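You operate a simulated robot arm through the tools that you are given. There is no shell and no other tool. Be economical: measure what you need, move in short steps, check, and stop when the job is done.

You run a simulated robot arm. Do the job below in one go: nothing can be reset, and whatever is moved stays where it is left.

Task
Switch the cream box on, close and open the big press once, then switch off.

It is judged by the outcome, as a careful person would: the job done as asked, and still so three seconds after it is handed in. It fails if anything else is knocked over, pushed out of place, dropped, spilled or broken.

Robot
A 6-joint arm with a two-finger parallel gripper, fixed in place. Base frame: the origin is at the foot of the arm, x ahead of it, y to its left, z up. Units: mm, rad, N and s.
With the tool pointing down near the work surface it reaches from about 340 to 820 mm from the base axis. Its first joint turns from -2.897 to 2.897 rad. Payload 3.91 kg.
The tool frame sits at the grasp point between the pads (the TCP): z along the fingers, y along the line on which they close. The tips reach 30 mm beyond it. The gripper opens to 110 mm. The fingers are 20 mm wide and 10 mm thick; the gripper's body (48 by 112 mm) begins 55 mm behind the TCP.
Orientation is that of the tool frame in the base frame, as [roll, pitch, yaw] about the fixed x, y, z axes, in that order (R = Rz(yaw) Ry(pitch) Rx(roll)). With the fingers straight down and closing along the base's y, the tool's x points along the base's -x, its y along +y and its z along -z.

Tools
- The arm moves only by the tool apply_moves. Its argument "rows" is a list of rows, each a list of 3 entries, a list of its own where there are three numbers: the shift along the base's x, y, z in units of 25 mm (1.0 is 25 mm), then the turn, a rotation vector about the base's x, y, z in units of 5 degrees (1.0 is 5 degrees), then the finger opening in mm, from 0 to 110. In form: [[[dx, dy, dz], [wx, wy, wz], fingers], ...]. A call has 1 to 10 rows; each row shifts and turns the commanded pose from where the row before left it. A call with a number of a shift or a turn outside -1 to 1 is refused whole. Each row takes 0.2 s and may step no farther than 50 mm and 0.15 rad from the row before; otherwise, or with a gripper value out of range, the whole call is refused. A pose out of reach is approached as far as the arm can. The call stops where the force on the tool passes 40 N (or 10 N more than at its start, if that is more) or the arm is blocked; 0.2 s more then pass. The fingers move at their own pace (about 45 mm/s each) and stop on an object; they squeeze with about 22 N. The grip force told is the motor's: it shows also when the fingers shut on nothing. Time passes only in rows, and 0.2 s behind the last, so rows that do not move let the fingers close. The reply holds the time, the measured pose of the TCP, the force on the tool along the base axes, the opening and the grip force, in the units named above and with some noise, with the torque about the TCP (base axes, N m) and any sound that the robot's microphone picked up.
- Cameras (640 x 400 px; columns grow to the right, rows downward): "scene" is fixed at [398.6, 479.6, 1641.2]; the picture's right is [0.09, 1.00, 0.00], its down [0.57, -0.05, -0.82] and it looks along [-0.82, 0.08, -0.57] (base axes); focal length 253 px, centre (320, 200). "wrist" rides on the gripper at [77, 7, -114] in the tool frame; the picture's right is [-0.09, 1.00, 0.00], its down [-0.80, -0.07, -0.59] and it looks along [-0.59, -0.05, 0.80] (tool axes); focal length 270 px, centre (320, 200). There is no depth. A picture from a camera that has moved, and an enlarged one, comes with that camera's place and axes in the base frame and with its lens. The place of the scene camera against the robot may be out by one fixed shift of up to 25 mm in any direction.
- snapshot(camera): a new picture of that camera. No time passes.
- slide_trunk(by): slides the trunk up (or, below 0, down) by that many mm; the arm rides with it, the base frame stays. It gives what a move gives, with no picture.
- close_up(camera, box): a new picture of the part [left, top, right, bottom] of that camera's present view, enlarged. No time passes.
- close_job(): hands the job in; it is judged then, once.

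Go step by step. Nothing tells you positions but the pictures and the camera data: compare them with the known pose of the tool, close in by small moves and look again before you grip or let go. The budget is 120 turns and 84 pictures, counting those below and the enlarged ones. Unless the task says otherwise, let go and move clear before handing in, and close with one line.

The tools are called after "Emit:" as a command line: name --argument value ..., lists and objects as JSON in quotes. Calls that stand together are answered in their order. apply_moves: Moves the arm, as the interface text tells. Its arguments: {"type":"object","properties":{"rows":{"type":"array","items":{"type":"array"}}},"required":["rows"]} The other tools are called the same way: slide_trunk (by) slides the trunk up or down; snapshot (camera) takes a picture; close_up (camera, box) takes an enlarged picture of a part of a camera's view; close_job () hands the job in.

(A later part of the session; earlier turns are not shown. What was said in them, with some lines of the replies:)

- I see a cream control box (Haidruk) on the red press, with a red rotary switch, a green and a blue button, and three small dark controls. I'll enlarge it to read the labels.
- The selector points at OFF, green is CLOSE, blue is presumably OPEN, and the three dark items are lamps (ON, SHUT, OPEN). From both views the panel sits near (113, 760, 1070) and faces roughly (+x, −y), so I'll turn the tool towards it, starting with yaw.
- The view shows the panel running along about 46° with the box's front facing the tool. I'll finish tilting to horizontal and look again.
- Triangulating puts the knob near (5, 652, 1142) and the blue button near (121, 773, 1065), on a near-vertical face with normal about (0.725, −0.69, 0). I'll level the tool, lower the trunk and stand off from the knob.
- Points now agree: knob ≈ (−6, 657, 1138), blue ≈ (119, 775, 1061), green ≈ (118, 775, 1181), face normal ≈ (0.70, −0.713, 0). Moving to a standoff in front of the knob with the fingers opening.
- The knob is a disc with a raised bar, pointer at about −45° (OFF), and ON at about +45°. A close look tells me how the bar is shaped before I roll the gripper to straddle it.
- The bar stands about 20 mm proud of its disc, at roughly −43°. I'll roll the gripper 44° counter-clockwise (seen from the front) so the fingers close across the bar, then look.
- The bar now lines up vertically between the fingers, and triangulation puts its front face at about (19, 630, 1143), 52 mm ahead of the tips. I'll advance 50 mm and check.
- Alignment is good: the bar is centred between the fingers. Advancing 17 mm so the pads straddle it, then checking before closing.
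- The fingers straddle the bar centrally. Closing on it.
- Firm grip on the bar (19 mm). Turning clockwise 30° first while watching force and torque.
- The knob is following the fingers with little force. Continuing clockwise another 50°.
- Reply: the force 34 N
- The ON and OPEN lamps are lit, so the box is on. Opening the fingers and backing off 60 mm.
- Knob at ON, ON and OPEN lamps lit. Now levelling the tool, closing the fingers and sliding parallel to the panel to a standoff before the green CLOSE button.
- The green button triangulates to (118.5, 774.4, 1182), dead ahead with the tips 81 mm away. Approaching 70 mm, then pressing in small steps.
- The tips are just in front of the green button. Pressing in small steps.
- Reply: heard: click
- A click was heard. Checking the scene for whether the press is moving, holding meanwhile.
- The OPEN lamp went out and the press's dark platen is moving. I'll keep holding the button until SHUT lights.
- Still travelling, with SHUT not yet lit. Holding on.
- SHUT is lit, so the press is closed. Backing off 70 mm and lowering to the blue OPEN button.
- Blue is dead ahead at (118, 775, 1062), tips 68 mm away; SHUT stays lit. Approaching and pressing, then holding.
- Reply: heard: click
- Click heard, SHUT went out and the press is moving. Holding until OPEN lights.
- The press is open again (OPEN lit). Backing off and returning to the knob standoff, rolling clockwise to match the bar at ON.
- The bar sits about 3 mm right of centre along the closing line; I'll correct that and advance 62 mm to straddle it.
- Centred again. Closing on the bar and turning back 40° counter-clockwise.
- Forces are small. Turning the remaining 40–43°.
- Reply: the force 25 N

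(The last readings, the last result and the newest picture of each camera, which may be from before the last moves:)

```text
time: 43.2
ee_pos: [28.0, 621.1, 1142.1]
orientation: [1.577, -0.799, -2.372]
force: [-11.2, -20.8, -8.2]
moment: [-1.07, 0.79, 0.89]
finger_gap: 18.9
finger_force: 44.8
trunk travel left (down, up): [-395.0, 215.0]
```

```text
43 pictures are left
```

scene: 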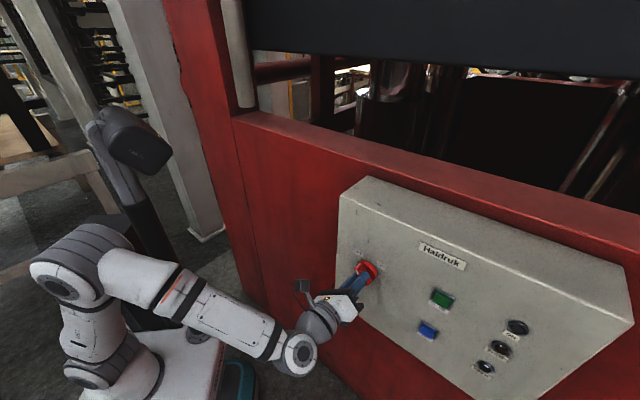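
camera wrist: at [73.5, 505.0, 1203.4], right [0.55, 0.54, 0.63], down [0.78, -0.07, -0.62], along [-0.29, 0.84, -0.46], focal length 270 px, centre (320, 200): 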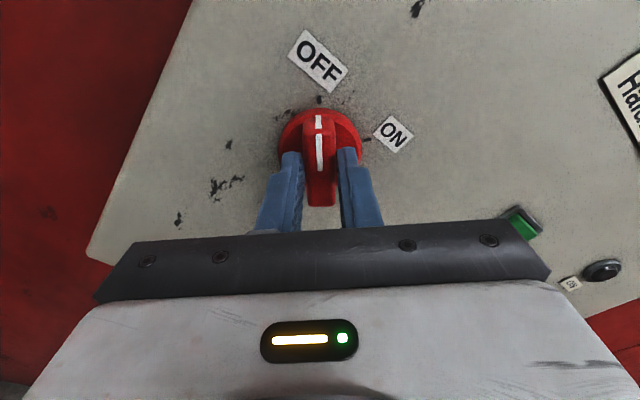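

The knob points to OFF and all lamps are out. Releasing and backing clear.

Emit:
apply_moves --rows '[[[0, 0, 0], [0, 0, 0], 40], [[0, 0, 0], [0, 0, 0], 40], [[0, 0, 0], [0, 0, 0], 40], [[0.7, -0.713, 0], [0, 0, 0], 40], [[0.7, -0.713, 0], [0, 0, 0], 40], [[0.7, -0.713, 0], [0, 0, 0], 40], [[0.7, -0.713, 0], [0, 0, 0], 40], [[0, 0, 0], [0, 0, 0], 40]]'

Emit:
snapshot --camera "scene"

Emit:
close_up --camera "scene" --box '[340, 230, 560, 390]'

```text
time: 45.0
ee_pos: [101.8, 548.6, 1142.0]
orientation: [1.575, -0.803, -2.37]
force: [-0.2, -0.7, -0.3]
moment: [0.0, 0.01, 0.0]
finger_gap: 40.0
finger_force: 0.1
trunk travel left (down, up): [-395.0, 215.0]
```

```text
42 pictures are left
```

scene: 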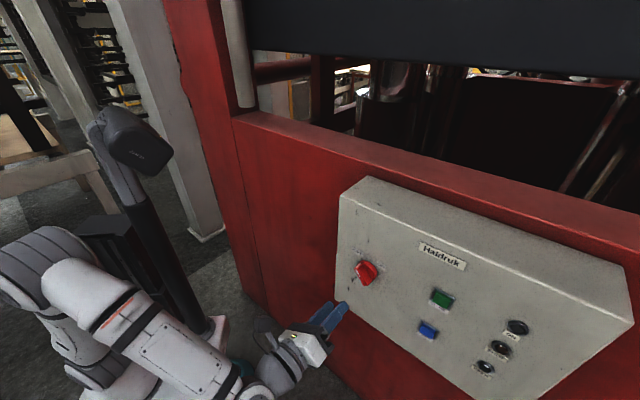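

```text
2.50 times, centred on (450, 310) of scene
camera zoom: at [398.6, 479.6, 1641.2], right [0.09, 1.0, 0.0], down [0.57, -0.05, -0.82], along [-0.82, 0.08, -0.57], focal length 633 px, centre (-5, -75)
```

zoom: 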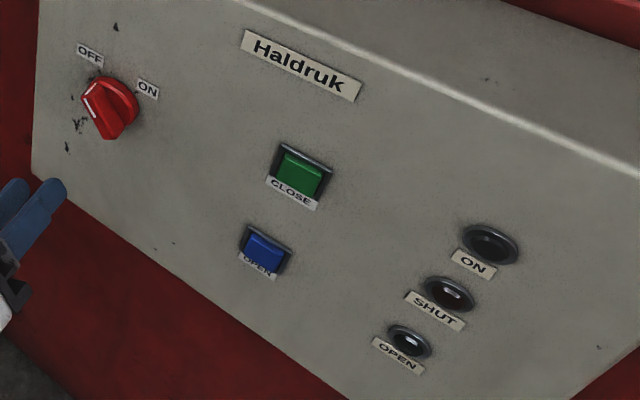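

The knob is at OFF, the lamps are dark, the press is open and the gripper is clear, so I'm handing in.

Emit:
close_job

```text
The job is handed in.
```

I switched the cream box on, closed the press until SHUT lit, opened it until OPEN lit, and switched the box off. The knob is at OFF, all lamps are dark, and the arm is clear.
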